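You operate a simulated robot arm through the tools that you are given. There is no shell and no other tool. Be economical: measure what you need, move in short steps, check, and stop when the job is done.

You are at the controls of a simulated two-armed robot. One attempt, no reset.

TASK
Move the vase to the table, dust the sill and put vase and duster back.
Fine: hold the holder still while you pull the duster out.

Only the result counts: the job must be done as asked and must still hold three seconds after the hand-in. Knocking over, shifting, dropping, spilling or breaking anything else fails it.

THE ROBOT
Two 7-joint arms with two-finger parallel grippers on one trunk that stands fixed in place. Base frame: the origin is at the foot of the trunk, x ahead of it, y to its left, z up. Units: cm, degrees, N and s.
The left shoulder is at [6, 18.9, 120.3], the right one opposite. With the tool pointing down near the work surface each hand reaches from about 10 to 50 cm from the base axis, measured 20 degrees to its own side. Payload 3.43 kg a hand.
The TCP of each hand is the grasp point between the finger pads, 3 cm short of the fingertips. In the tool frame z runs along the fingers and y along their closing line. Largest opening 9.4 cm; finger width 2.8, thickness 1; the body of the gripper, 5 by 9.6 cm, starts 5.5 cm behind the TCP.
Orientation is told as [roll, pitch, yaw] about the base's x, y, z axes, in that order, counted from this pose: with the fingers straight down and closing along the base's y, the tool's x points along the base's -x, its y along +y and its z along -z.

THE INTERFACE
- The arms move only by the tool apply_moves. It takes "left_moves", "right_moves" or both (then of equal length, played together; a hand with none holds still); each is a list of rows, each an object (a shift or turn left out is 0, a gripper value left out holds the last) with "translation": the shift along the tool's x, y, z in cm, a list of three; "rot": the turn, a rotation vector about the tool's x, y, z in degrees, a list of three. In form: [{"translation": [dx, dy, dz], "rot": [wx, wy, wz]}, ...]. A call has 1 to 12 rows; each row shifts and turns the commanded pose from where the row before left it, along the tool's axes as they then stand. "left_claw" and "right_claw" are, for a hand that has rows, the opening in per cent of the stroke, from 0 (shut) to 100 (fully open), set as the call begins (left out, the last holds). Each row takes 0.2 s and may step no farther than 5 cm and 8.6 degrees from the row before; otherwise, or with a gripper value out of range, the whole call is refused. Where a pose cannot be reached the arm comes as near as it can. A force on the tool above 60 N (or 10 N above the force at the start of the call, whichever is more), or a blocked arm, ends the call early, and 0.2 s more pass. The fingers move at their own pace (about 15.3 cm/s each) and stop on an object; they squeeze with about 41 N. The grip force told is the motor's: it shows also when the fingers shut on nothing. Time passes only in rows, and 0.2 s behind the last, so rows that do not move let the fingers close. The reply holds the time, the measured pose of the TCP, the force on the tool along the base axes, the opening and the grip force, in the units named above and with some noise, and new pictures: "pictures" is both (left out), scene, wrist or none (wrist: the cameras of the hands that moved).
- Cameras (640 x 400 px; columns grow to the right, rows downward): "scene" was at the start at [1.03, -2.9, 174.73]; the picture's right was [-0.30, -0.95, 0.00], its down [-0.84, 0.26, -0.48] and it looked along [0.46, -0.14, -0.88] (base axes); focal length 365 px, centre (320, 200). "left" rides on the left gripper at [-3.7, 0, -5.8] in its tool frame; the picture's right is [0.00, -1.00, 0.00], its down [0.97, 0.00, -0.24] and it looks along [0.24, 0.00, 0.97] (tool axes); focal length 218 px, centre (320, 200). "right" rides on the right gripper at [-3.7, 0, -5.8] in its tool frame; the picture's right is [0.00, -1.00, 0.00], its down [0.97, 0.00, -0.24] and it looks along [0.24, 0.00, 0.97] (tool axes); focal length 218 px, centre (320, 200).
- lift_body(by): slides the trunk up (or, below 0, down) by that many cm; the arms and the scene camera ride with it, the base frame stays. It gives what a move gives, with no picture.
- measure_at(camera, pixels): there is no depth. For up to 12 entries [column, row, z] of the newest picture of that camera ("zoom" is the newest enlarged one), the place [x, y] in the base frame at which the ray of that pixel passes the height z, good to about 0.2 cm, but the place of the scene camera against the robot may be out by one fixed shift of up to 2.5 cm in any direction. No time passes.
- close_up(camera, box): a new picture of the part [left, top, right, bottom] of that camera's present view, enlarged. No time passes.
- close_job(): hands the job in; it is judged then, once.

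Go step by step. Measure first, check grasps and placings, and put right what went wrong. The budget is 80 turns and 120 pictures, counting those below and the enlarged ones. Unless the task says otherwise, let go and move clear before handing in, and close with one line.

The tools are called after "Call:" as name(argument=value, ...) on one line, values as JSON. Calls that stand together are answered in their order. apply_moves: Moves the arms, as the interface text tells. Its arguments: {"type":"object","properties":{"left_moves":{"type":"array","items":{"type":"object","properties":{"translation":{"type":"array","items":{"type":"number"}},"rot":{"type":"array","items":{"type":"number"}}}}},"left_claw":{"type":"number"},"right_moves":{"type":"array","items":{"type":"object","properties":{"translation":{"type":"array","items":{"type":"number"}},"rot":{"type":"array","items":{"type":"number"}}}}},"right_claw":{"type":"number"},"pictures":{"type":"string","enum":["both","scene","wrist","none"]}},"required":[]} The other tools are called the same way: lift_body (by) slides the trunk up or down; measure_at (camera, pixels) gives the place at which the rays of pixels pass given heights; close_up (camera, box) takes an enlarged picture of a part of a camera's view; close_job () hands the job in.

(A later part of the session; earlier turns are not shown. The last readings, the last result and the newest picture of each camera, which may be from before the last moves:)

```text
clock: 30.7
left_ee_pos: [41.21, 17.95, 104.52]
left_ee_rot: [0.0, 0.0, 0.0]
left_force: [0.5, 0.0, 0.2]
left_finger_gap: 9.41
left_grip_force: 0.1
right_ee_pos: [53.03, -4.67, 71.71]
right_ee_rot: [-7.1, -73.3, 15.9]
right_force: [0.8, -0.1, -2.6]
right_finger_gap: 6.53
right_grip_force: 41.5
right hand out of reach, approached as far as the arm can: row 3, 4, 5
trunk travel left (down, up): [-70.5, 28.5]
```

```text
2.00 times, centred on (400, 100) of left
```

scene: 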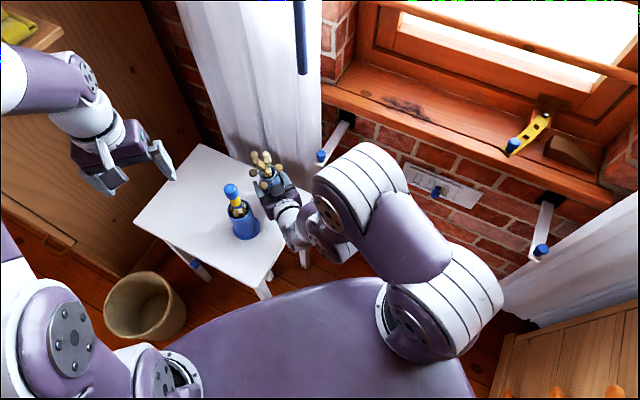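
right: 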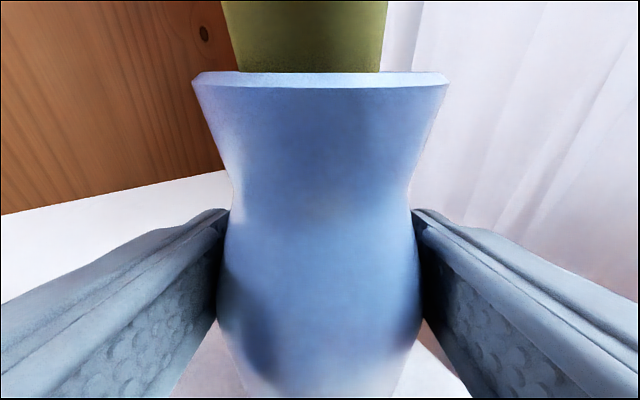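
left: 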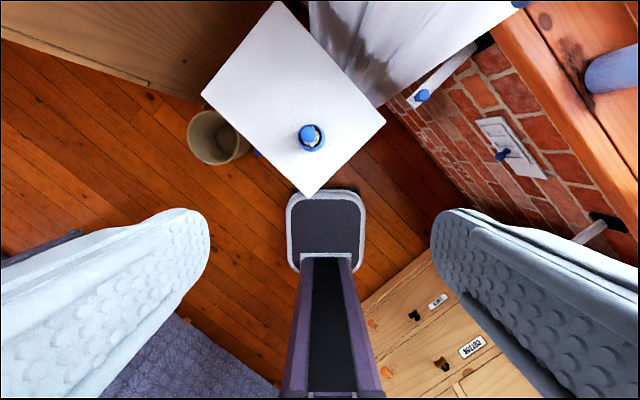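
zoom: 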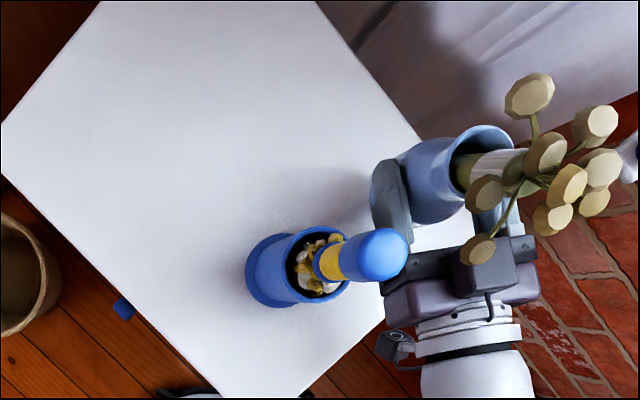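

Now at (53,-4.7,71.7), with the wrist mostly beyond the near edge. I'll level the 2° roll and lower with the trunk in small steps.

Call:
apply_moves(right_moves=[{"rot": [0, 0, 2.1]}, {}], pictures="none")

Call:
lift_body(by=-3)

Call:
close_up(camera="right", box=[0, 0, 640, 400])

```text
clock: 31.3
left_ee_pos: [41.2, 17.85, 104.45]
left_ee_rot: [0.0, 0.0, 0.1]
left_force: [-0.4, -0.1, -0.2]
left_finger_gap: 9.44
left_grip_force: 0.2
right_ee_pos: [53.03, -4.64, 71.62]
right_ee_rot: [-7.0, -73.3, 15.9]
right_force: [0.1, 0.5, -2.2]
right_finger_gap: 6.48
right_grip_force: 40.7
right hand out of reach, approached as far as the arm can: row 1
trunk travel left (down, up): [-70.5, 28.5]
```

```text
clock: 32.0
left_ee_pos: [41.23, 18.0, 101.42]
left_ee_rot: [0.0, 0.1, 0.0]
left_force: [-0.6, 0.2, -0.1]
left_finger_gap: 9.38
left_grip_force: 0.1
right_ee_pos: [52.97, -4.68, 68.65]
right_ee_rot: [-7.0, -73.3, 16.0]
right_force: [-0.1, -0.1, -3.2]
right_finger_gap: 6.54
right_grip_force: 40.7
trunk travel left (down, up): [-67.5, 31.5]
```

```text
1.00 times, centred on (320, 200) of right
```

zoom: 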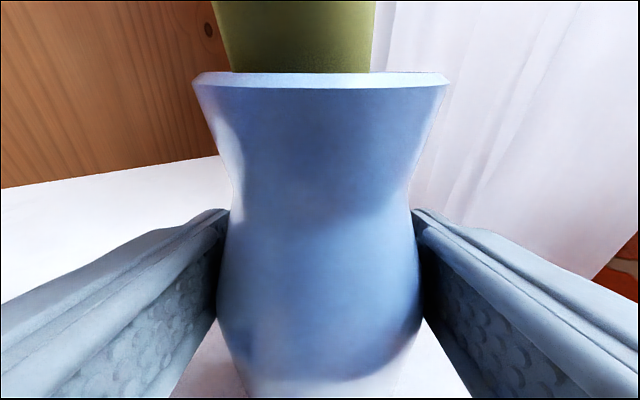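

No contact at 68.65, so the earlier contact was the wrist. I'll keep lowering in small steps.

Call:
lift_body(by=-1)

Call:
lift_body(by=-0.4)

```text
clock: 32.6
left_ee_pos: [40.98, 17.86, 100.63]
left_ee_rot: [0.0, -0.1, 0.1]
left_force: [-0.1, -0.1, 0.3]
left_finger_gap: 9.41
left_grip_force: 0.0
right_ee_pos: [52.91, -4.76, 67.96]
right_ee_rot: [-7.0, -73.6, 15.7]
right_force: [-5.2, -7.1, 29.1]
right_finger_gap: 6.48
right_grip_force: 40.8
trunk travel left (down, up): [-66.5, 32.5]
```

```text
clock: 33.0
left_ee_pos: [40.79, 17.77, 100.49]
left_ee_rot: [0.1, -0.3, 0.0]
left_force: [0.3, 0.4, -0.2]
left_finger_gap: 9.4
left_grip_force: 0.1
right_ee_pos: [52.9, -4.74, 68.02]
right_ee_rot: [-7.0, -74.2, 15.7]
right_force: [-21.4, -16.5, 52.1]
right_finger_gap: 6.49
right_grip_force: 41.1
trunk travel left (down, up): [-66.2, 32.8]
stopped: the force on the tool passed its limit (the readings are from after the stop); the commanded pose is now the measured one
```

Contact at z≈68.0 with 50 N. I'll relieve it by raising 0.5 and turn the left hand to look at the contact from the side.

Call:
lift_body(by=0.6)

Call:
apply_moves(left_moves=[{"rot": [-8, 0, 0], "translation": [0, 2, 2]}, {"rot": [-8, 0, 0], "translation": [0, 2, 2]}, {"rot": [-8, 0, 0], "translation": [0, 2, 2]}, {"rot": [-8, 0, 0], "translation": [0, 2, 2]}, {"rot": [-8, 0, 0], "translation": [0, 2, 2]}, {}], pictures="wrist")

```text
clock: 33.6
left_ee_pos: [41.35, 17.84, 100.69]
left_ee_rot: [0.0, 0.0, -0.1]
left_force: [0.1, -0.5, -0.1]
left_finger_gap: 9.42
left_grip_force: 0.0
right_ee_pos: [53.38, -4.65, 68.21]
right_ee_rot: [-6.9, -73.8, 15.8]
right_force: [-0.2, 0.9, -2.2]
right_finger_gap: 6.52
right_grip_force: 40.9
trunk travel left (down, up): [-66.8, 32.2]
```

```text
clock: 35.0
left_ee_pos: [41.06, 30.17, 94.04]
left_ee_rot: [40.1, 0.1, 0.0]
left_force: [0.1, 0.8, 0.4]
left_finger_gap: 9.4
left_grip_force: 0.1
right_ee_pos: [53.22, -4.54, 68.24]
right_ee_rot: [-6.8, -73.7, 15.7]
right_force: [0.8, -0.5, -2.7]
right_finger_gap: 6.51
right_grip_force: 41.0
trunk travel left (down, up): [-66.8, 32.2]
```

left: 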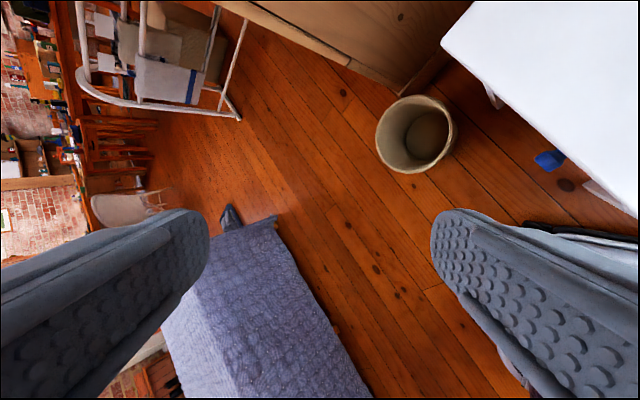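

I tilted the wrong way; I'll roll the left hand back the other way to look toward the vase.

Call:
apply_moves(left_moves=[{"rot": [8.5, 0, 0]}, {"rot": [8.5, 0, 0]}, {"rot": [8.5, 0, 0]}, {"rot": [8.5, 0, 0]}, {"rot": [8.5, 0, 0]}, {"rot": [8.5, 0, 0]}, {"rot": [8.5, 0, 0]}, {"rot": [8.5, 0, 0]}, {"rot": [8.5, 0, 0]}, {"rot": [8.5, 0, 0]}, {"rot": [8.5, 0, 0]}, {}], pictures="wrist")

```text
clock: 37.6
left_ee_pos: [34.86, 22.79, 86.91]
left_ee_rot: [-49.7, -0.3, 0.4]
left_force: [0.0, 0.6, -0.1]
left_finger_gap: 9.4
left_grip_force: 0.1
left hand out of reach, approached as far as the arm can: row 9, 10, 11
right_ee_pos: [53.19, -4.59, 68.19]
right_ee_rot: [-6.8, -73.7, 15.7]
right_force: [0.6, -0.9, -2.4]
right_finger_gap: 6.5
right_grip_force: 41.2
trunk travel left (down, up): [-66.8, 32.2]
```

left: 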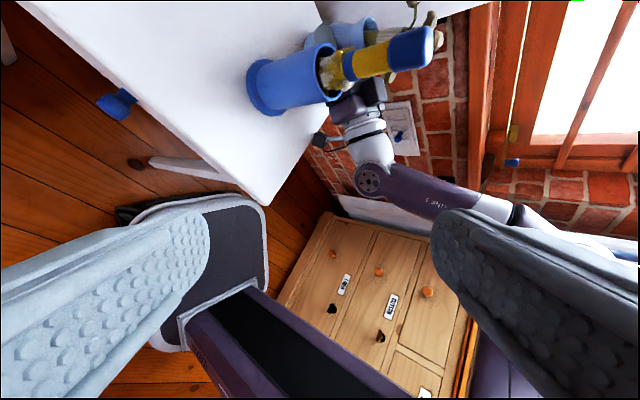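

Now the left camera sees the holder, vase and right hand from the side. I'll enlarge.

Call:
close_up(camera="left", box=[240, 0, 480, 150])

```text
2.67 times, centred on (360, 75) of left
```

zoom: 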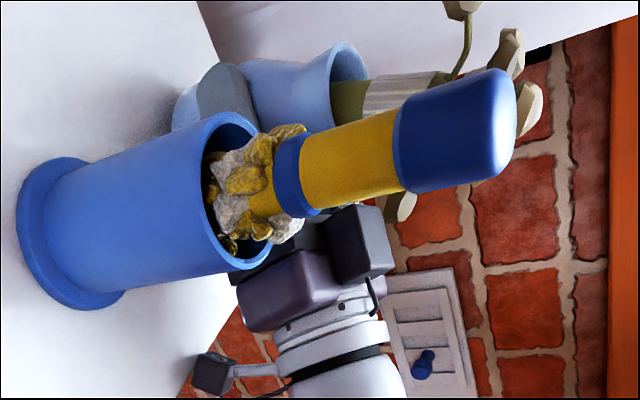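

The vase bottom, at about zoom (173,110), seems just above the table. I'll measure those rays at table height against the expected axis (53.3,-4.6).

Call:
measure_at(camera="left", pixels=[[304.5, 47, 62], [304.5, 47, 63], [304.5, 47, 64], [304.5, 47, 66], [306, 36, 62], [306, 36, 63], [306, 36, 64], [248, 90, 62], [262, 115, 62], [314, 129, 62]])

Call:
close_up(camera="scene", box=[220, 110, 340, 210])

```text
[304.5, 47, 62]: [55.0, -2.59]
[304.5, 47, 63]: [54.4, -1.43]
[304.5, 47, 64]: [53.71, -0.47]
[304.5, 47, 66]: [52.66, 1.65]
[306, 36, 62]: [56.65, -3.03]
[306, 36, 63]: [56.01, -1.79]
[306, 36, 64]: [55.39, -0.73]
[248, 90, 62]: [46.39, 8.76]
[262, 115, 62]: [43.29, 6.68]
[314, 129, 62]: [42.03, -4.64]
```

```text
4.00 times, centred on (280, 160) of scene
```

zoom: 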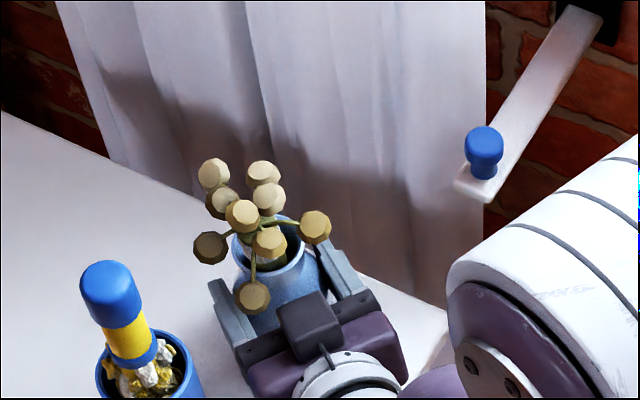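

The rays give the vase base about 0.5 cm above the table, so the contact at 68.0 was the vase itself. I'll lower 0.3 and release.

Call:
lift_body(by=-0.3)

Call:
apply_moves(right_moves=[{}, {}], right_claw=100, pictures="wrist")

```text
clock: 38.1
left_ee_pos: [34.76, 22.71, 86.67]
left_ee_rot: [-49.7, -0.4, 0.3]
left_force: [-1.2, -0.5, 0.7]
left_finger_gap: 9.42
left_grip_force: 0.0
right_ee_pos: [53.22, -4.56, 68.15]
right_ee_rot: [-6.9, -74.0, 15.8]
right_force: [-3.1, -5.1, 21.4]
right_finger_gap: 6.53
right_grip_force: 41.2
trunk travel left (down, up): [-66.5, 32.5]
```

```text
clock: 38.7
left_ee_pos: [34.61, 22.77, 86.58]
left_ee_rot: [-49.7, -0.5, 0.2]
left_force: [-0.1, 0.8, 0.6]
left_finger_gap: 9.4
left_grip_force: 0.0
right_ee_pos: [53.25, -4.53, 68.21]
right_ee_rot: [-6.9, -73.9, 15.6]
right_force: [-1.0, -5.8, 30.5]
right_finger_gap: 9.39
right_grip_force: 0.1
trunk travel left (down, up): [-66.5, 32.5]
```

right: 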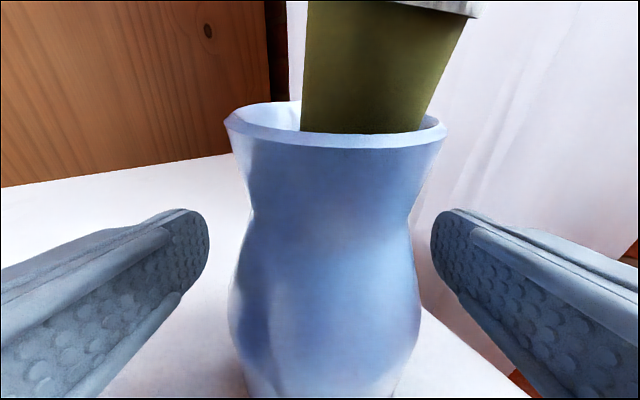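

The vase now stands on the table; the residual 30 N shows the hand itself was touching, so I'll lift 0.5 and back out along the tool axis.

Call:
lift_body(by=0.6)

Call:
apply_moves(right_moves=[{"translation": [0, 0, -1.2]}, {"translation": [0, 0, -1.2]}, {}], pictures="wrist")

```text
clock: 39.2
left_ee_pos: [34.86, 22.87, 87.18]
left_ee_rot: [-49.7, -0.3, 0.3]
left_force: [-0.2, 0.5, 0.6]
left_finger_gap: 9.38
left_grip_force: 0.0
right_ee_pos: [53.16, -4.56, 68.46]
right_ee_rot: [-7.0, -73.5, 15.7]
right_force: [-0.1, -0.4, -0.5]
right_finger_gap: 9.42
right_grip_force: 0.0
trunk travel left (down, up): [-67.1, 31.9]
```

```text
clock: 40.0
left_ee_pos: [34.88, 22.84, 87.1]
left_ee_rot: [-49.7, -0.3, 0.3]
left_force: [-0.3, 0.3, 0.4]
left_finger_gap: 9.39
left_grip_force: 0.1
right_ee_pos: [52.39, -4.57, 69.76]
right_ee_rot: [-6.7, -73.2, 15.5]
right_force: [-0.7, 0.5, -0.2]
right_finger_gap: 9.39
right_grip_force: 0.0
right hand out of reach, approached as far as the arm can: row 1, 2
trunk travel left (down, up): [-67.1, 31.9]
```

right: 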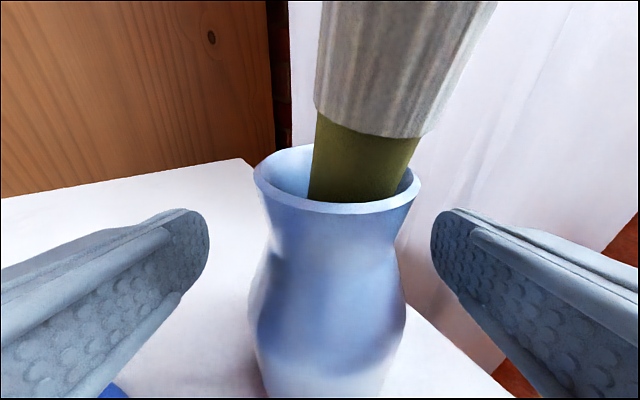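

Backing out hits the arm's folding limit again. I'll raise the trunk 3 cm (fingers beside the neck, below the flower heads) and then move the hand down and back relative to it.

Call:
lift_body(by=2.5)

Call:
apply_moves(right_moves=[{"translation": [1.4, 0, -0.2]}, {"translation": [1.4, 0, -0.9]}, {"translation": [0.6, 0, -1.5]}, {"translation": [0.2, 0, -1.2]}, {}], pictures="wrist")

```text
clock: 40.8
left_ee_pos: [34.99, 22.75, 89.71]
left_ee_rot: [-49.6, -0.3, 0.3]
left_force: [0.3, 0.0, 0.2]
left_finger_gap: 9.4
left_grip_force: 0.2
right_ee_pos: [52.37, -4.57, 72.33]
right_ee_rot: [-6.7, -73.2, 15.5]
right_force: [0.4, -0.7, 0.8]
right_finger_gap: 9.39
right_grip_force: 0.0
trunk travel left (down, up): [-69.6, 29.4]
```

```text
clock: 42.0
left_ee_pos: [34.86, 22.85, 89.63]
left_ee_rot: [-49.8, -0.2, 0.3]
left_force: [-0.8, -0.4, 0.4]
left_finger_gap: 9.39
left_grip_force: 0.0
right_ee_pos: [51.88, -4.01, 71.75]
right_ee_rot: [-6.5, -72.7, 15.4]
right_force: [0.0, -0.5, -0.2]
right_finger_gap: 9.41
right_grip_force: 0.1
right hand out of reach, approached as far as the arm can: row 1, 2, 3, 4
trunk travel left (down, up): [-69.6, 29.4]
```

right: 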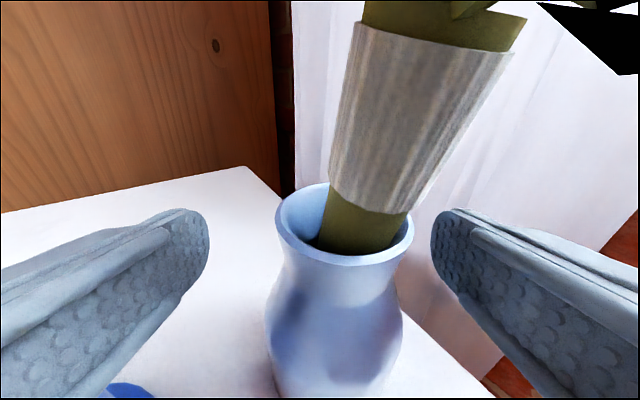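

Moving down is also blocked, so the limit is the wrist's bend; tilting the tool more downward while backing up should free it. The vase stands upright in view.

Call:
apply_moves(right_moves=[{"translation": [0.4, 0, -1.2], "rot": [0, 4, 0]}, {"translation": [0.5, 0, -1.4], "rot": [0, 4, 0]}, {"translation": [0.5, 0, -1.4], "rot": [0, 4, 0]}, {}], pictures="wrist")

```text
clock: 43.0
left_ee_pos: [34.92, 22.78, 89.66]
left_ee_rot: [-49.7, -0.2, 0.4]
left_force: [0.6, -0.2, 0.1]
left_finger_gap: 9.39
left_grip_force: 0.1
right_ee_pos: [48.16, -4.5, 71.56]
right_ee_rot: [-5.1, -61.1, 13.4]
right_force: [-0.3, 1.4, -0.3]
right_finger_gap: 9.4
right_grip_force: 0.1
right hand out of reach, approached as far as the arm can: row 3
trunk travel left (down, up): [-69.6, 29.4]
```

right: 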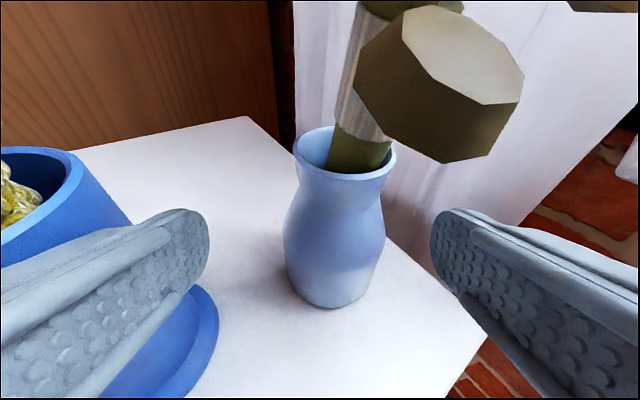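

The vase stands clear and steady. I'll continue backing up, slightly right and tilting down, then rise.

Call:
apply_moves(right_moves=[{"translation": [0.3, -0.5, -1.5], "rot": [0, 4, 0]}, {"translation": [0.3, -0.6, -2], "rot": [0, 5, 0]}, {"translation": [0, -0.6, -2.5], "rot": [0, 6, 0]}, {"translation": [0, 0, -3], "rot": [0, 6, 0]}, {"translation": [0, 0, -3], "rot": [0, 6, 0]}, {"translation": [-1, 0, -3], "rot": [0, 6, 0]}, {}])

```text
clock: 44.5
left_ee_pos: [34.93, 22.78, 89.65]
left_ee_rot: [-49.7, -0.2, 0.3]
left_force: [-0.2, 0.6, -0.6]
left_finger_gap: 9.4
left_grip_force: 0.0
right_ee_pos: [39.21, -6.39, 81.67]
right_ee_rot: [-2.2, -28.3, 10.1]
right_force: [0.7, 0.9, 0.4]
right_finger_gap: 9.37
right_grip_force: 0.0
right hand out of reach, approached as far as the arm can: row 1, 2
trunk travel left (down, up): [-69.6, 29.4]
```

scene: 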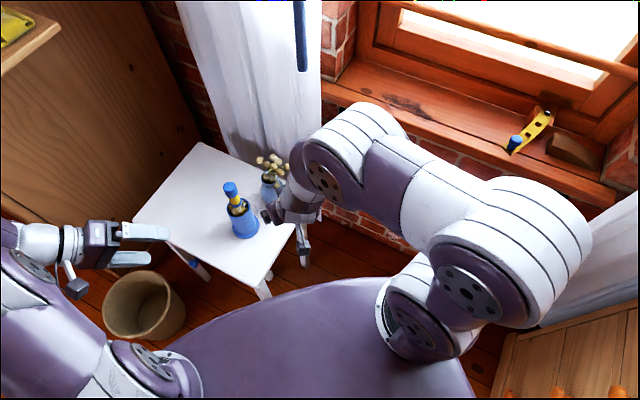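
right: 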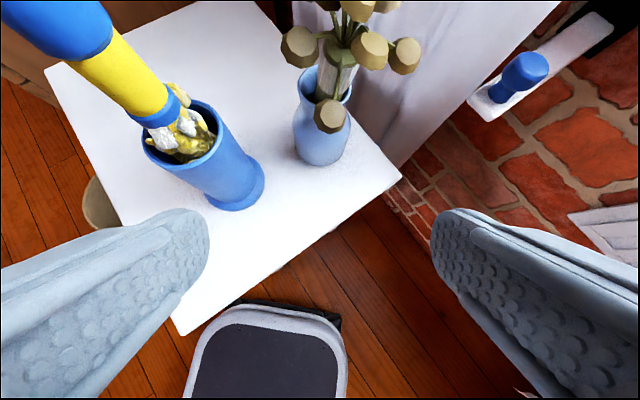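

The vase is safely parked. Now I'll measure the holder and duster from both wrist cameras.

Call:
measure_at(camera="right", pixels=[[236, 188, 62], [236, 188, 63], [181, 130, 70], [181, 130, 72], [181, 130, 74], [181, 130, 76], [80, 40, 84], [80, 40, 80], [160, 110, 76], [160, 110, 80], [328, 150, 62], [322, 160, 62]])

Call:
apply_moves(left_moves=[{}], pictures="wrist")

Call:
close_up(camera="left", box=[220, 0, 480, 160])

Call:
measure_at(camera="left", pixels=[[325, 78, 72], [325, 78, 74], [325, 78, 76], [260, 95, 62], [390, 60, 80], [390, 60, 84], [430, 45, 84], [430, 45, 88]])

```text
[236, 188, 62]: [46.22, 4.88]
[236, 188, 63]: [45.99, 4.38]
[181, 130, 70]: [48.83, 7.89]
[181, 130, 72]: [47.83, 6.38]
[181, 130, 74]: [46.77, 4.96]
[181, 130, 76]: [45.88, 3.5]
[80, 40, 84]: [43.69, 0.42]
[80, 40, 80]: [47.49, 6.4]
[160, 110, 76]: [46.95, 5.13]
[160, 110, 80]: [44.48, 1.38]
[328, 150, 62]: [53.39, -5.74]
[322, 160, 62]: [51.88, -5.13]
```

```text
clock: 45.0
left_ee_pos: [34.86, 22.83, 89.69]
left_ee_rot: [-49.7, -0.2, 0.4]
left_force: [1.3, -1.3, -0.1]
left_finger_gap: 9.39
left_grip_force: 0.1
right_ee_pos: [39.17, -6.36, 81.7]
right_ee_rot: [-2.3, -28.3, 10.2]
right_force: [-0.9, -0.2, 0.2]
right_finger_gap: 9.41
right_grip_force: 0.1
trunk travel left (down, up): [-69.6, 29.4]
```

left: 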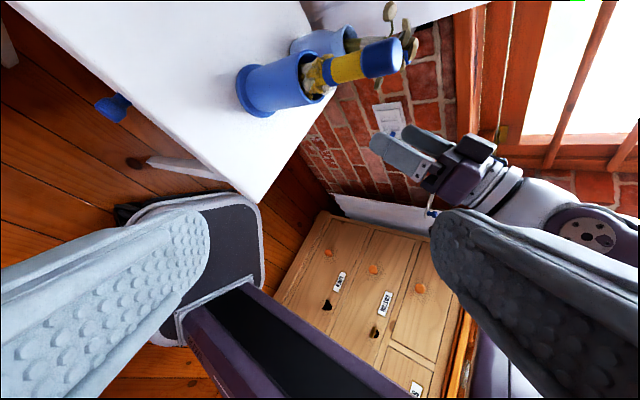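

```text
2.46 times, centred on (350, 80) of left
```

zoom: 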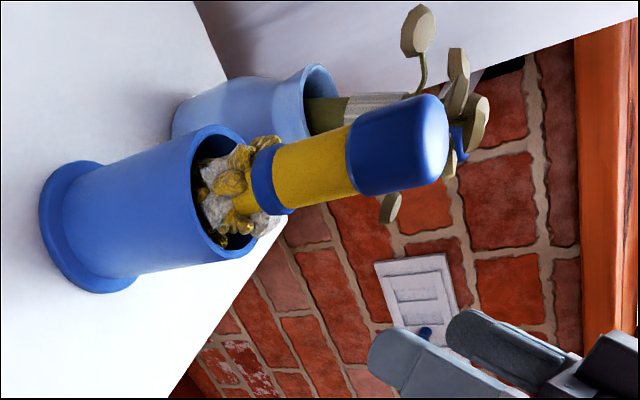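

```text
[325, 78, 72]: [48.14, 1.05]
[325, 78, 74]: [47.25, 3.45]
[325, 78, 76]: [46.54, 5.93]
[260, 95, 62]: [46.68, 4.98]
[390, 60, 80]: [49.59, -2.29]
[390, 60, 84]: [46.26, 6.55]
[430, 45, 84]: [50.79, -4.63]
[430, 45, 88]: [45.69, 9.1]
```

Holder axis is about (46.6,5.0), rim z≈74; the duster handle is upright on the same axis with its blue cap at z≈81–85. I'll spin the left tool 85° about its axis so it closes horizontally for a grip on the holder from the left.

Call:
apply_moves(left_moves=[{"rot": [0, 0, 8.5]}, {"rot": [0, 0, 8.5]}, {"rot": [0, 0, 8.5]}, {"rot": [0, 0, 8.5]}, {"rot": [0, 0, 8.5]}, {"rot": [0, 0, 8.5]}, {"rot": [0, 0, 8.5]}, {"rot": [0, 0, 8.5]}, {"rot": [0, 0, 8.5]}, {"rot": [0, 0, 8.5]}, {"translation": [0, 3, 0]}, {"translation": [0, 3, 0]}])

```text
clock: 47.5
left_ee_pos: [38.42, 21.16, 87.66]
left_ee_rot: [-5.2, -49.3, -82.2]
left_force: [0.3, 0.0, -0.3]
left_finger_gap: 9.4
left_grip_force: 0.0
left hand out of reach, approached as far as the arm can: row 11, 12
right_ee_pos: [39.25, -6.38, 81.7]
right_ee_rot: [-2.2, -28.3, 10.2]
right_force: [-0.6, 0.0, -0.9]
right_finger_gap: 9.42
right_grip_force: 0.0
trunk travel left (down, up): [-69.6, 29.4]
```

scene: 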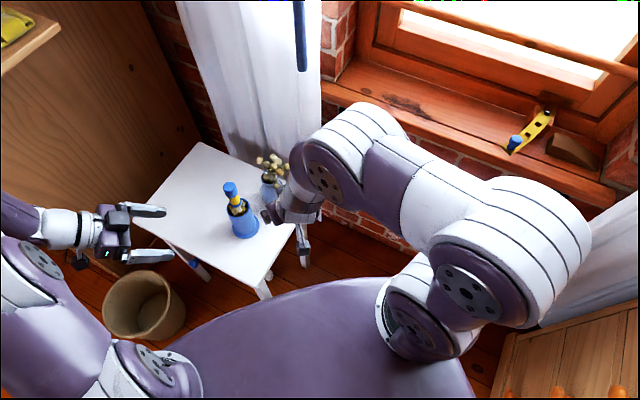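
left: 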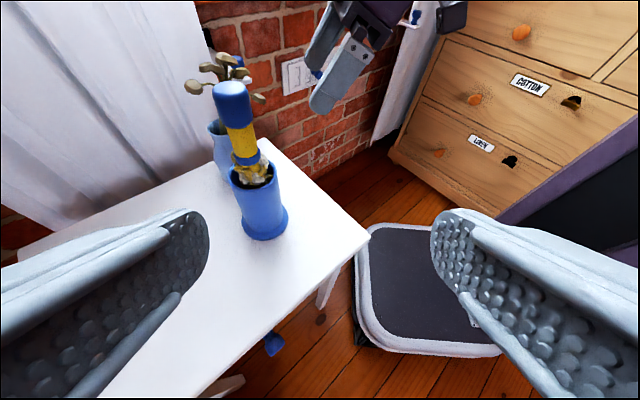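

The left view shows the holder at (263,215) clearly, but +x motion was limited at this heading. I'll yaw the left hand to about -60° and then advance.

Call:
apply_moves(left_moves=[{"rot": [-5.7, 0, -4.9]}, {"rot": [-5.7, 0, -4.9]}, {"rot": [-5.7, 0, -4.9]}, {"rot": [-5.7, 0, -4.9]}, {"rot": [-5.7, 0, -4.9]}, {"translation": [0, 1.5, 1]}, {"translation": [0, 1.5, 1]}, {}], pictures="wrist")

```text
clock: 49.4
left_ee_pos: [41.72, 21.97, 86.12]
left_ee_rot: [-4.4, -47.3, -45.4]
left_force: [0.1, 0.3, 0.2]
left_finger_gap: 9.38
left_grip_force: 0.1
right_ee_pos: [39.15, -6.34, 81.54]
right_ee_rot: [-2.2, -28.4, 10.2]
right_force: [0.1, 0.1, -1.0]
right_finger_gap: 9.4
right_grip_force: 0.0
trunk travel left (down, up): [-69.6, 29.4]
```

left: 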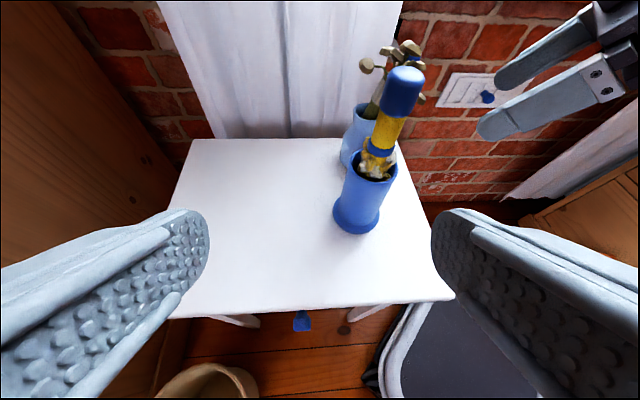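

Good pose: heading about -50°, pitch -47°. I'll measure the holder from this view to aim the approach.

Call:
measure_at(camera="left", pixels=[[356, 216, 62.5], [333, 212, 63], [380, 214, 63], [372, 166, 73], [372, 166, 74], [404, 80, 83], [404, 80, 85]])

Call:
apply_moves(left_moves=[{"translation": [0.3, -2, 3]}, {"translation": [0.3, -2, 3]}, {"translation": [0.3, -2, 3]}, {"translation": [0.3, -1.2, 3]}, {}], pictures="wrist")

```text
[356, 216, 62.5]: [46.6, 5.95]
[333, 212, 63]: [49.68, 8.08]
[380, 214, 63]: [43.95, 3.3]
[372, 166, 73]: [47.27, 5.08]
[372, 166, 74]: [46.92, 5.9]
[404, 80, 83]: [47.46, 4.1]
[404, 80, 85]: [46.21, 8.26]
```

```text
clock: 50.5
left_ee_pos: [41.05, 10.85, 77.26]
left_ee_rot: [-4.4, -47.2, -45.5]
left_force: [-0.1, 0.6, 0.3]
left_finger_gap: 9.41
left_grip_force: 0.0
right_ee_pos: [39.22, -6.34, 81.54]
right_ee_rot: [-2.3, -28.4, 10.2]
right_force: [-0.1, -0.1, -0.1]
right_finger_gap: 9.39
right_grip_force: 0.1
trunk travel left (down, up): [-69.6, 29.4]
```

left: 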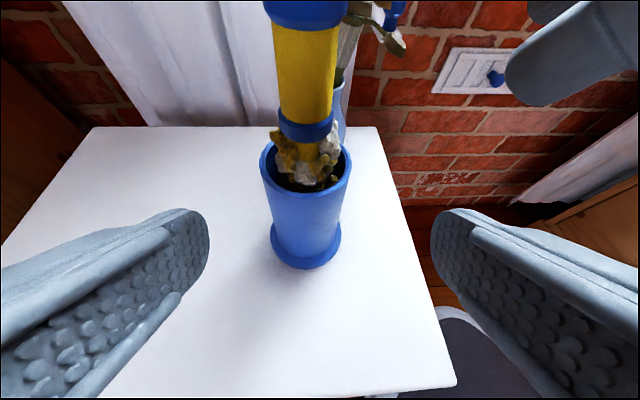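

The holder axis is about (46.8,5.5). At this tilt the camera block on the left hand would meet the duster handle, so I'll flatten the pitch to about -63° first while aligning sideways.

Call:
apply_moves(left_moves=[{"translation": [0, 0.5, 0], "rot": [0, -8, 0]}, {"translation": [0, 0.4, 0], "rot": [0, -8, 0]}, {"translation": [1.8, 0, 0.9]}, {"translation": [1.8, 0, 0.9]}, {}], pictures="wrist")

```text
clock: 51.8
left_ee_pos: [40.94, 11.51, 73.29]
left_ee_rot: [-5.2, -55.4, -44.5]
left_force: [-0.5, -0.3, 0.3]
left_finger_gap: 9.38
left_grip_force: 0.1
left hand out of reach, approached as far as the arm can: row 2
right_ee_pos: [39.21, -6.4, 81.59]
right_ee_rot: [-2.2, -28.4, 10.2]
right_force: [-0.6, -0.2, 0.0]
right_finger_gap: 9.39
right_grip_force: 0.1
trunk travel left (down, up): [-69.6, 29.4]
```

left: 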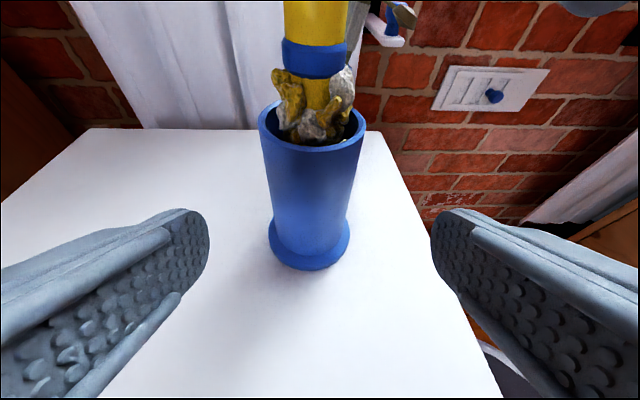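

Holder is centred at col 312. I'll move forward while flattening the pitch further.

Call:
apply_moves(left_moves=[{"translation": [0, 0.4, 0], "rot": [0, 0, 3.4]}, {"translation": [-1.1, 0.2, 1.65]}, {"translation": [-0.9, 0.1, 1.7], "rot": [0, -4, 0]}, {"rot": [0, -4, 0]}, {"translation": [1.6, 0, 0.9]}, {}], pictures="wrist")

```text
clock: 53.1
left_ee_pos: [43.96, 8.96, 71.24]
left_ee_rot: [-0.4, -59.5, -50.5]
left_force: [0.5, -0.4, -0.3]
left_finger_gap: 9.41
left_grip_force: 0.1
left hand out of reach, approached as far as the arm can: row 4
right_ee_pos: [39.06, -6.34, 81.56]
right_ee_rot: [-2.2, -28.4, 10.2]
right_force: [0.4, 1.0, 0.4]
right_finger_gap: 9.39
right_grip_force: 0.1
trunk travel left (down, up): [-69.6, 29.4]
```

left: 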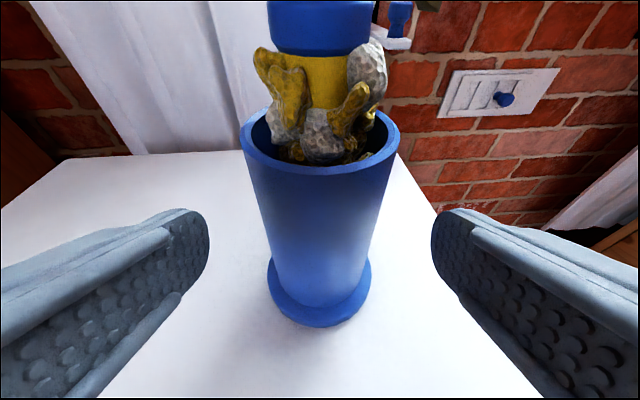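

Well aligned: about 4.5 cm to the holder axis. I'll go 3 cm forward and 3 cm down so the pads grip the cylinder.

Call:
apply_moves(left_moves=[{"translation": [0.5, 0, 1.4]}, {"translation": [0.5, 0, 1.4]}, {"translation": [0.1, 0, 1.3]}, {}], pictures="both")

```text
clock: 54.1
left_ee_pos: [45.82, 6.7, 68.3]
left_ee_rot: [-0.5, -59.4, -50.3]
left_force: [-0.1, 0.1, 0.4]
left_finger_gap: 9.42
left_grip_force: 0.0
right_ee_pos: [39.22, -6.4, 81.7]
right_ee_rot: [-2.1, -28.2, 10.2]
right_force: [-0.5, -0.6, 0.4]
right_finger_gap: 9.37
right_grip_force: 0.1
trunk travel left (down, up): [-69.6, 29.4]
```

scene: 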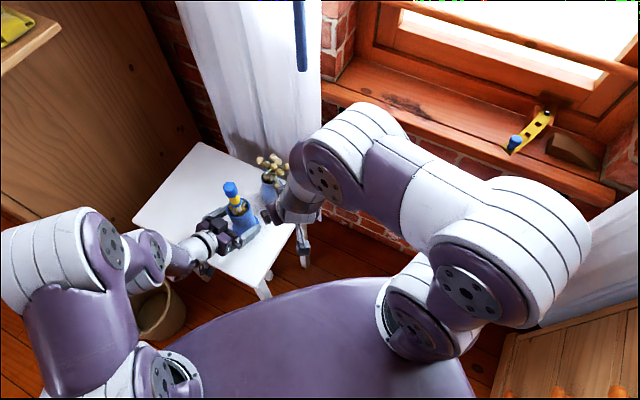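
left: 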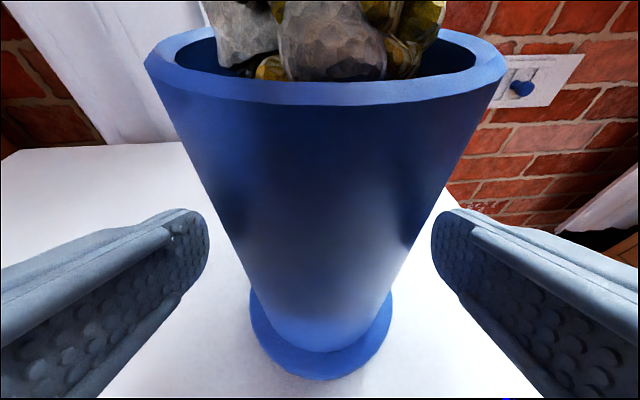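

The holder is centred between the left fingers (rim centre col 326, base col 320). Closing.

Call:
apply_moves(left_moves=[{}, {}, {}], left_claw=0, pictures="wrist")

```text
clock: 55.0
left_ee_pos: [45.75, 6.63, 68.14]
left_ee_rot: [-0.3, -59.5, -50.4]
left_force: [1.2, 0.8, 2.2]
left_finger_gap: 5.83
left_grip_force: 41.2
right_ee_pos: [39.21, -6.43, 81.6]
right_ee_rot: [-2.2, -28.4, 10.2]
right_force: [0.5, -0.5, 0.9]
right_finger_gap: 9.41
right_grip_force: 0.0
trunk travel left (down, up): [-69.6, 29.4]
```

left: 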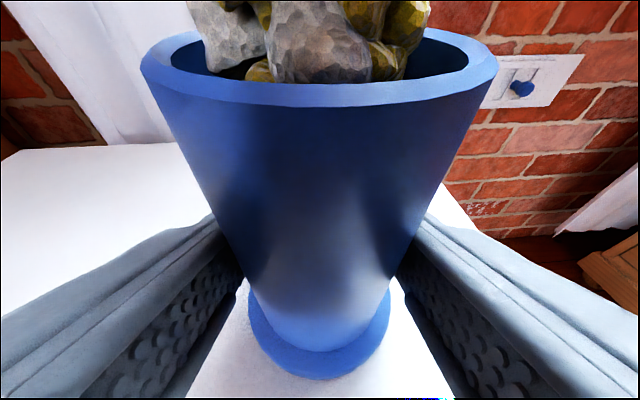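

Holder held (gap 5.8). Now I'll raise the right hand, point it straight down and move it above the duster cap.

Call:
apply_moves(right_moves=[{"translation": [-1.4, 0, -2.6], "rot": [0, 7, 0]}, {"translation": [-1.1, 0, -2.8], "rot": [0, 7, 0]}, {"translation": [-0.7, 0, -3], "rot": [0, 7, 0]}, {"translation": [-0.4, 0, -3], "rot": [0, 7, 0]}, {"translation": [0, 0, -3]}, {"translation": [-1.5, 3, 0]}, {"translation": [-1.5, 3, 0]}, {"translation": [-1.5, 2, 0]}, {}])

```text
clock: 57.0
left_ee_pos: [45.82, 6.65, 68.16]
left_ee_rot: [-0.4, -59.4, -50.4]
left_force: [-1.9, -1.4, 3.3]
left_finger_gap: 5.63
left_grip_force: 40.8
right_ee_pos: [42.4, 2.22, 95.56]
right_ee_rot: [-3.4, -3.9, 9.0]
right_force: [-0.2, -0.3, 0.0]
right_finger_gap: 9.43
right_grip_force: 0.1
right hand out of reach, approached as far as the arm can: row 3
trunk travel left (down, up): [-69.6, 29.4]
```

scene: 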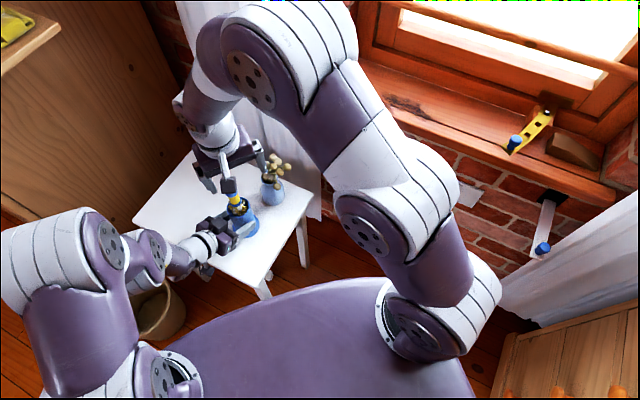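
right: 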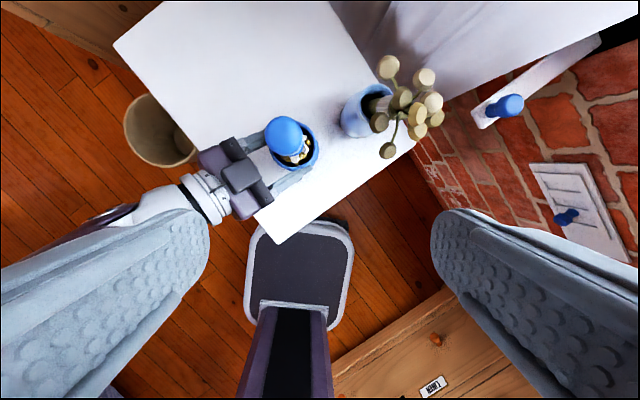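

The cap is at (287,132) in the right view. I'll measure its top and check the left grip.

Call:
measure_at(camera="right", pixels=[[284, 134, 84], [284, 134, 85], [284, 134, 86], [300, 155, 74], [299, 158, 76]])

Call:
close_up(camera="right", box=[200, 80, 360, 200])

Call:
close_up(camera="left", box=[0, 0, 640, 400])

```text
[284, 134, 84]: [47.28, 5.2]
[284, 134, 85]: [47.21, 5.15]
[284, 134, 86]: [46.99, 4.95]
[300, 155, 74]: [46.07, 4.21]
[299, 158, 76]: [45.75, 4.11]
```

```text
3.33 times, centred on (280, 140) of right
```

zoom: 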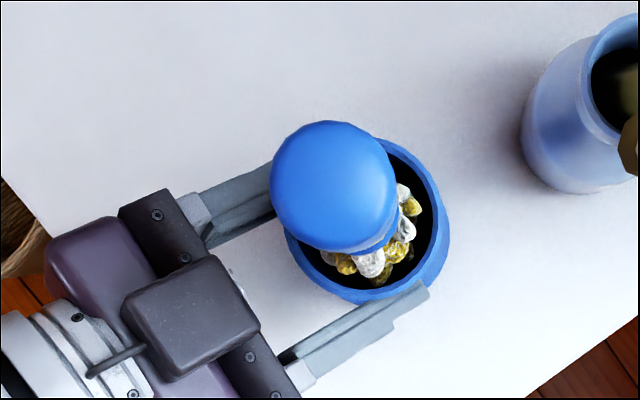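

```text
1.00 times, centred on (320, 200) of left
```

zoom: 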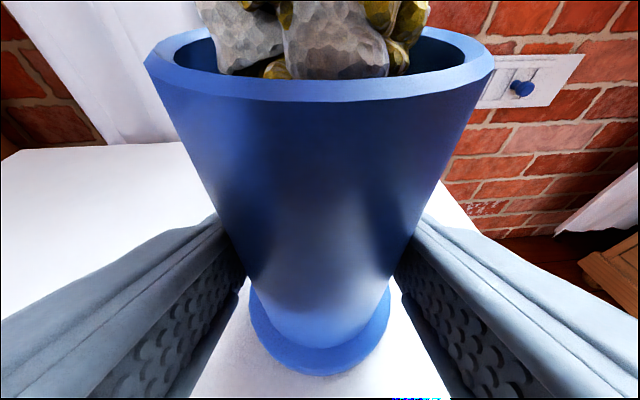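

Cap top centre is about (47.2,5.1,85). I'll centre over it and descend part way with the claw at 75%.

Call:
apply_moves(right_moves=[{"translation": [-2, 1.4, 0]}, {"translation": [-2, 1.4, 0]}, {"translation": [0, 0, 2]}, {"translation": [0, 0, 2]}, {}], right_claw=80, pictures="wrist")

```text
clock: 58.1
left_ee_pos: [45.84, 6.66, 68.24]
left_ee_rot: [-0.2, -59.3, -50.3]
left_force: [0.3, -0.6, 2.2]
left_finger_gap: 5.68
left_grip_force: 41.0
right_ee_pos: [46.11, 5.25, 91.63]
right_ee_rot: [-3.3, -3.9, 9.0]
right_force: [-0.5, -0.3, 0.4]
right_finger_gap: 7.5
right_grip_force: 0.1
trunk travel left (down, up): [-69.6, 29.4]
```

right: 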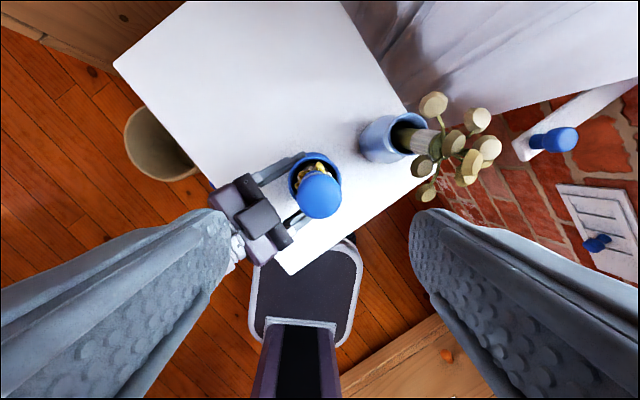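

The cap is laterally centred (col 320) and slightly forward. I'll shift 0.7 forward and descend to z≈82.3.

Call:
apply_moves(right_moves=[{"translation": [-0.7, 0, 2]}, {"translation": [0, 0, 2.4]}, {"translation": [0, 0, 2.4]}, {"translation": [0, 0, 2.2]}, {}], pictures="both")

```text
clock: 59.4
left_ee_pos: [45.77, 6.64, 68.18]
left_ee_rot: [-0.3, -59.4, -50.4]
left_force: [0.1, -0.8, 0.7]
left_finger_gap: 5.64
left_grip_force: 40.8
right_ee_pos: [47.46, 5.24, 82.79]
right_ee_rot: [-3.3, -3.9, 9.0]
right_force: [0.5, -0.6, 0.4]
right_finger_gap: 7.53
right_grip_force: 0.1
trunk travel left (down, up): [-69.6, 29.4]
```

scene: 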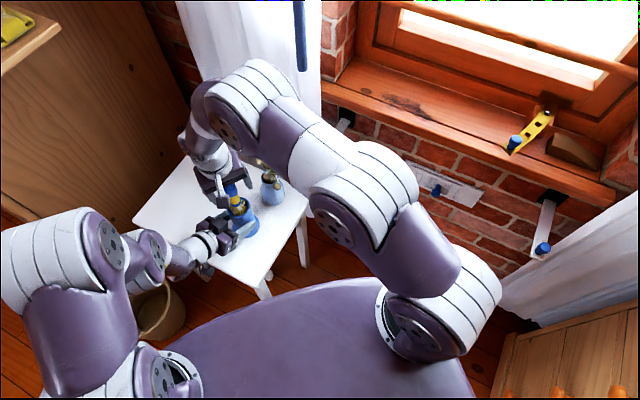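
right: 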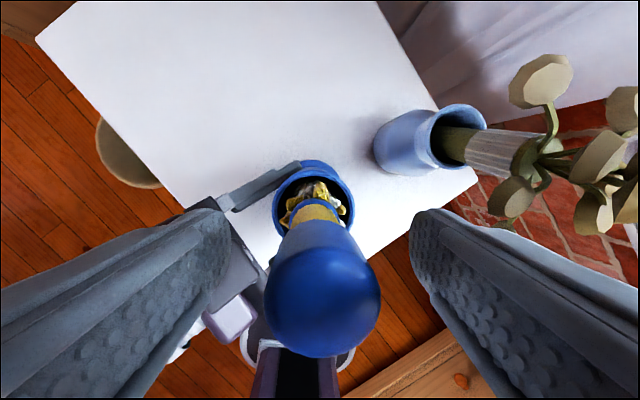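

The cap sits between the right fingers (col 323). Closing on it.

Call:
apply_moves(right_moves=[{}, {}, {}], right_claw=0, pictures="wrist")

```text
clock: 60.1
left_ee_pos: [45.8, 6.68, 68.15]
left_ee_rot: [-0.4, -59.5, -50.3]
left_force: [2.7, -10.7, -0.6]
left_finger_gap: 5.65
left_grip_force: 41.0
right_ee_pos: [47.45, 5.27, 82.71]
right_ee_rot: [-3.2, -4.0, 9.0]
right_force: [-3.1, 10.3, -0.4]
right_finger_gap: 2.54
right_grip_force: 40.5
trunk travel left (down, up): [-69.6, 29.4]
```

right: 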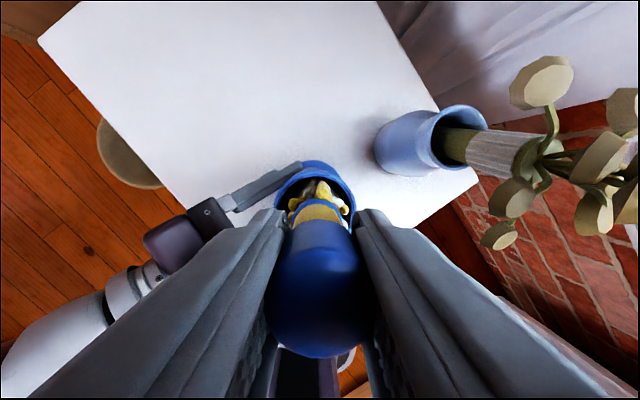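

Duster gripped (gap 2.54). I'll pull it straight up while the left hand holds the holder.

Call:
apply_moves(right_moves=[{"translation": [-0.05, 0.05, -0.6]}, {"translation": [-0.07, -0.06, -1]}, {"translation": [-0.1, -0.09, -1.5]}, {"translation": [-0.1, -0.09, -1.5]}, {"translation": [-0.1, -0.09, -1.5]}, {"translation": [-0.1, -0.09, -1.5]}, {"translation": [-0.1, -0.09, -1.5]}, {"translation": [-0.1, -0.09, -1.5]}, {"translation": [-0.1, -0.09, -1.5]}, {}])

```text
clock: 62.4
left_ee_pos: [45.85, 6.78, 68.23]
left_ee_rot: [-0.5, -59.4, -50.4]
left_force: [0.1, 1.6, 3.7]
left_finger_gap: 5.66
left_grip_force: 41.1
right_ee_pos: [47.41, 5.24, 94.81]
right_ee_rot: [-3.4, -3.7, 9.1]
right_force: [0.9, -0.8, -0.1]
right_finger_gap: 2.41
right_grip_force: 41.5
trunk travel left (down, up): [-69.6, 29.4]
```

scene: 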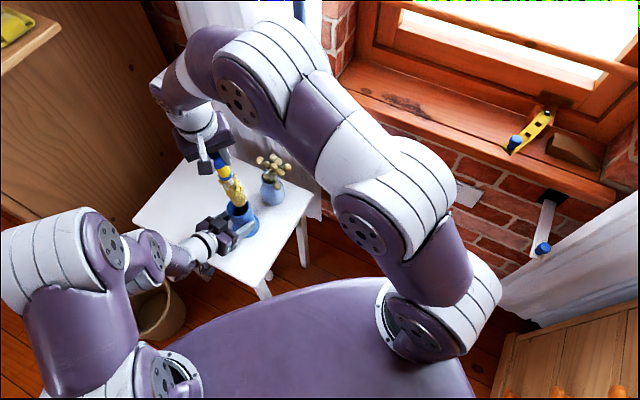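
right: 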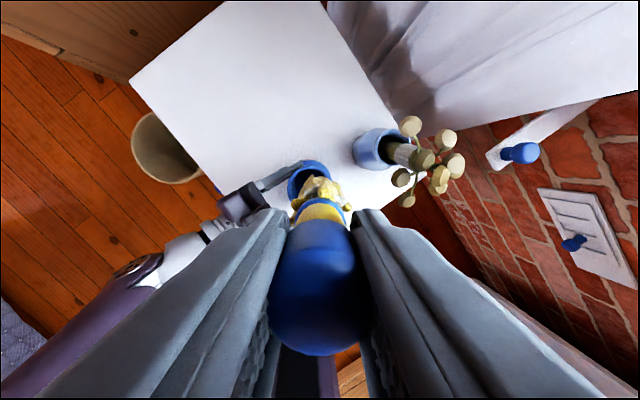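

The duster has come up 12 cm and the holder is still; I'll enlarge to see whether the head is clear of the rim.

Call:
close_up(camera="scene", box=[180, 140, 290, 250])

Call:
close_up(camera="left", box=[160, 0, 480, 200])

```text
3.64 times, centred on (235, 195) of scene
```

zoom: 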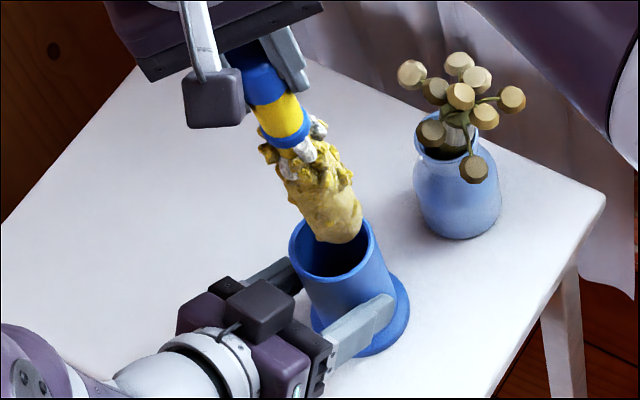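

```text
2.00 times, centred on (320, 100) of left
```

zoom: 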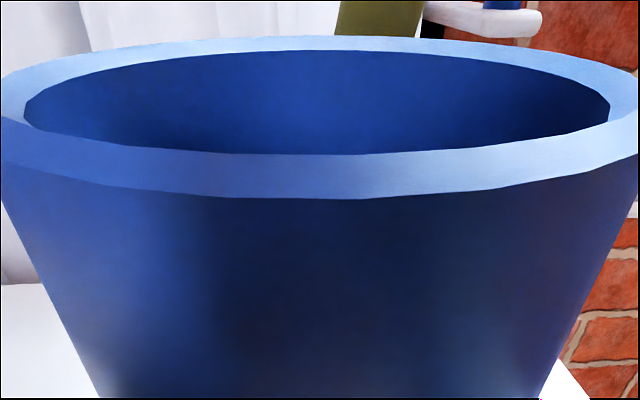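

The head is clear of the rim with nothing left inside. I'll lift a bit more, pull back from the vase and swing right toward the sill, leaving the left hand holding the holder.

Call:
apply_moves(right_moves=[{"translation": [0, 0, -2.5]}, {"translation": [3, 0, -1]}, {"translation": [3, 0, 0]}, {"translation": [2.5, -1.5, 0]}, {"translation": [0, -4, 0]}, {"translation": [0, -4, 0]}, {"translation": [0, -4, 0], "rot": [0, 0, 6]}, {"translation": [0, -4, 0], "rot": [0, 0, 8]}, {"translation": [0, -4, 0], "rot": [0, 0, 8]}, {"translation": [0, -2, 0], "rot": [0, 0, 8]}, {"rot": [0, 0, 8]}, {}])

```text
clock: 65.0
left_ee_pos: [45.73, 6.7, 68.11]
left_ee_rot: [-0.3, -59.4, -50.4]
left_force: [0.0, -0.4, 0.9]
left_finger_gap: 5.65
left_grip_force: 41.3
right_ee_pos: [40.25, -19.09, 98.98]
right_ee_rot: [-0.2, -5.1, -29.2]
right_force: [0.4, -1.1, -1.6]
right_finger_gap: 2.39
right_grip_force: 40.8
trunk travel left (down, up): [-69.6, 29.4]
```

scene: 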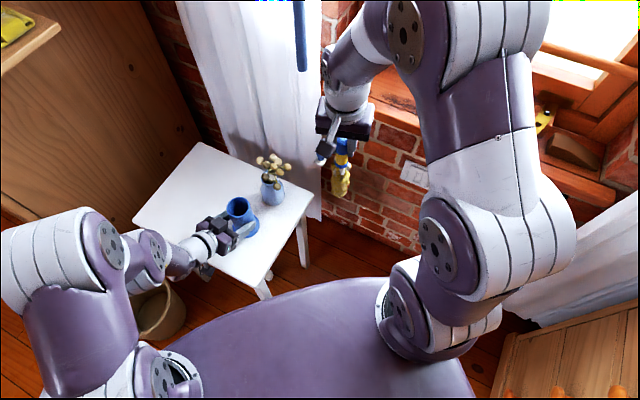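
right: 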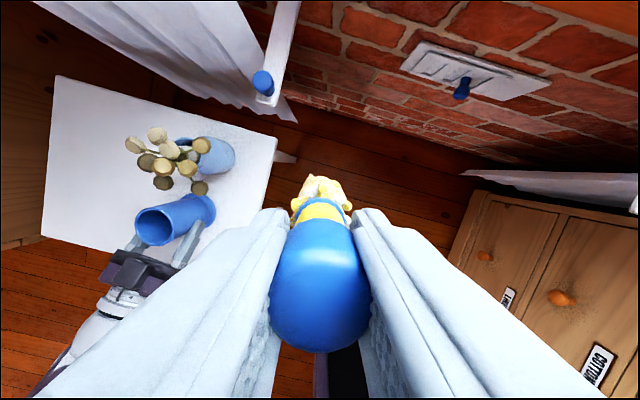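

Duster firmly held. I'll yaw to -45° and pitch the duster up towards the sill.

Call:
apply_moves(right_moves=[{"rot": [0, 0, 8]}, {"rot": [0, 0, 7]}, {"translation": [0, -1.2, 0], "rot": [0, -8, 0]}, {"translation": [0, -1.2, 0], "rot": [0, -8, 0]}, {"translation": [0, -1.2, 0], "rot": [0, -8, 0]}, {"translation": [0, -1.2, 0], "rot": [0, -8, 0]}, {"translation": [0, -1.2, 0], "rot": [0, -8, 0]}, {}])

```text
clock: 66.8
left_ee_pos: [45.78, 6.57, 68.24]
left_ee_rot: [-0.3, -59.5, -50.4]
left_force: [-0.5, -0.8, 1.7]
left_finger_gap: 5.65
left_grip_force: 41.4
right_ee_pos: [36.03, -23.47, 98.76]
right_ee_rot: [1.6, -45.0, -45.0]
right_force: [-0.3, 0.0, -0.3]
right_finger_gap: 2.43
right_grip_force: 41.5
trunk travel left (down, up): [-69.6, 29.4]
```

scene: 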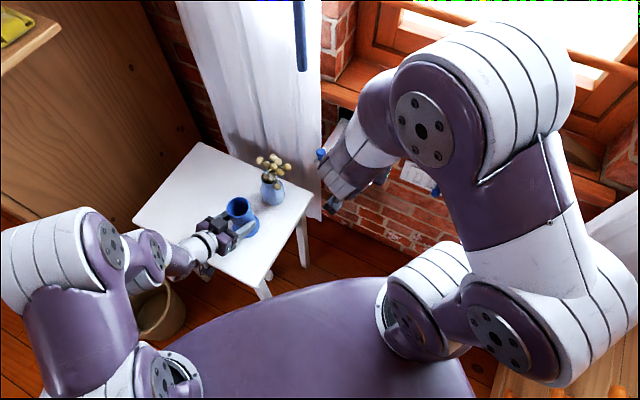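
right: 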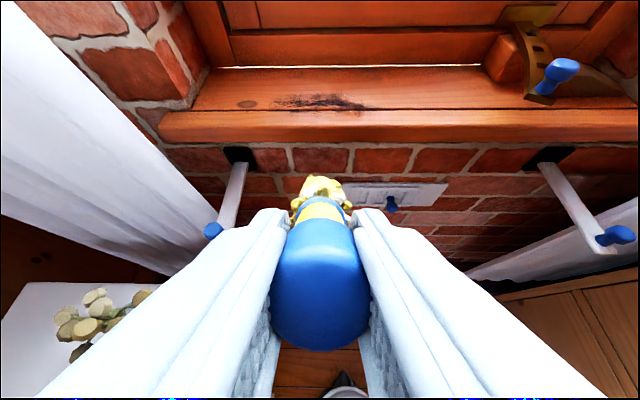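

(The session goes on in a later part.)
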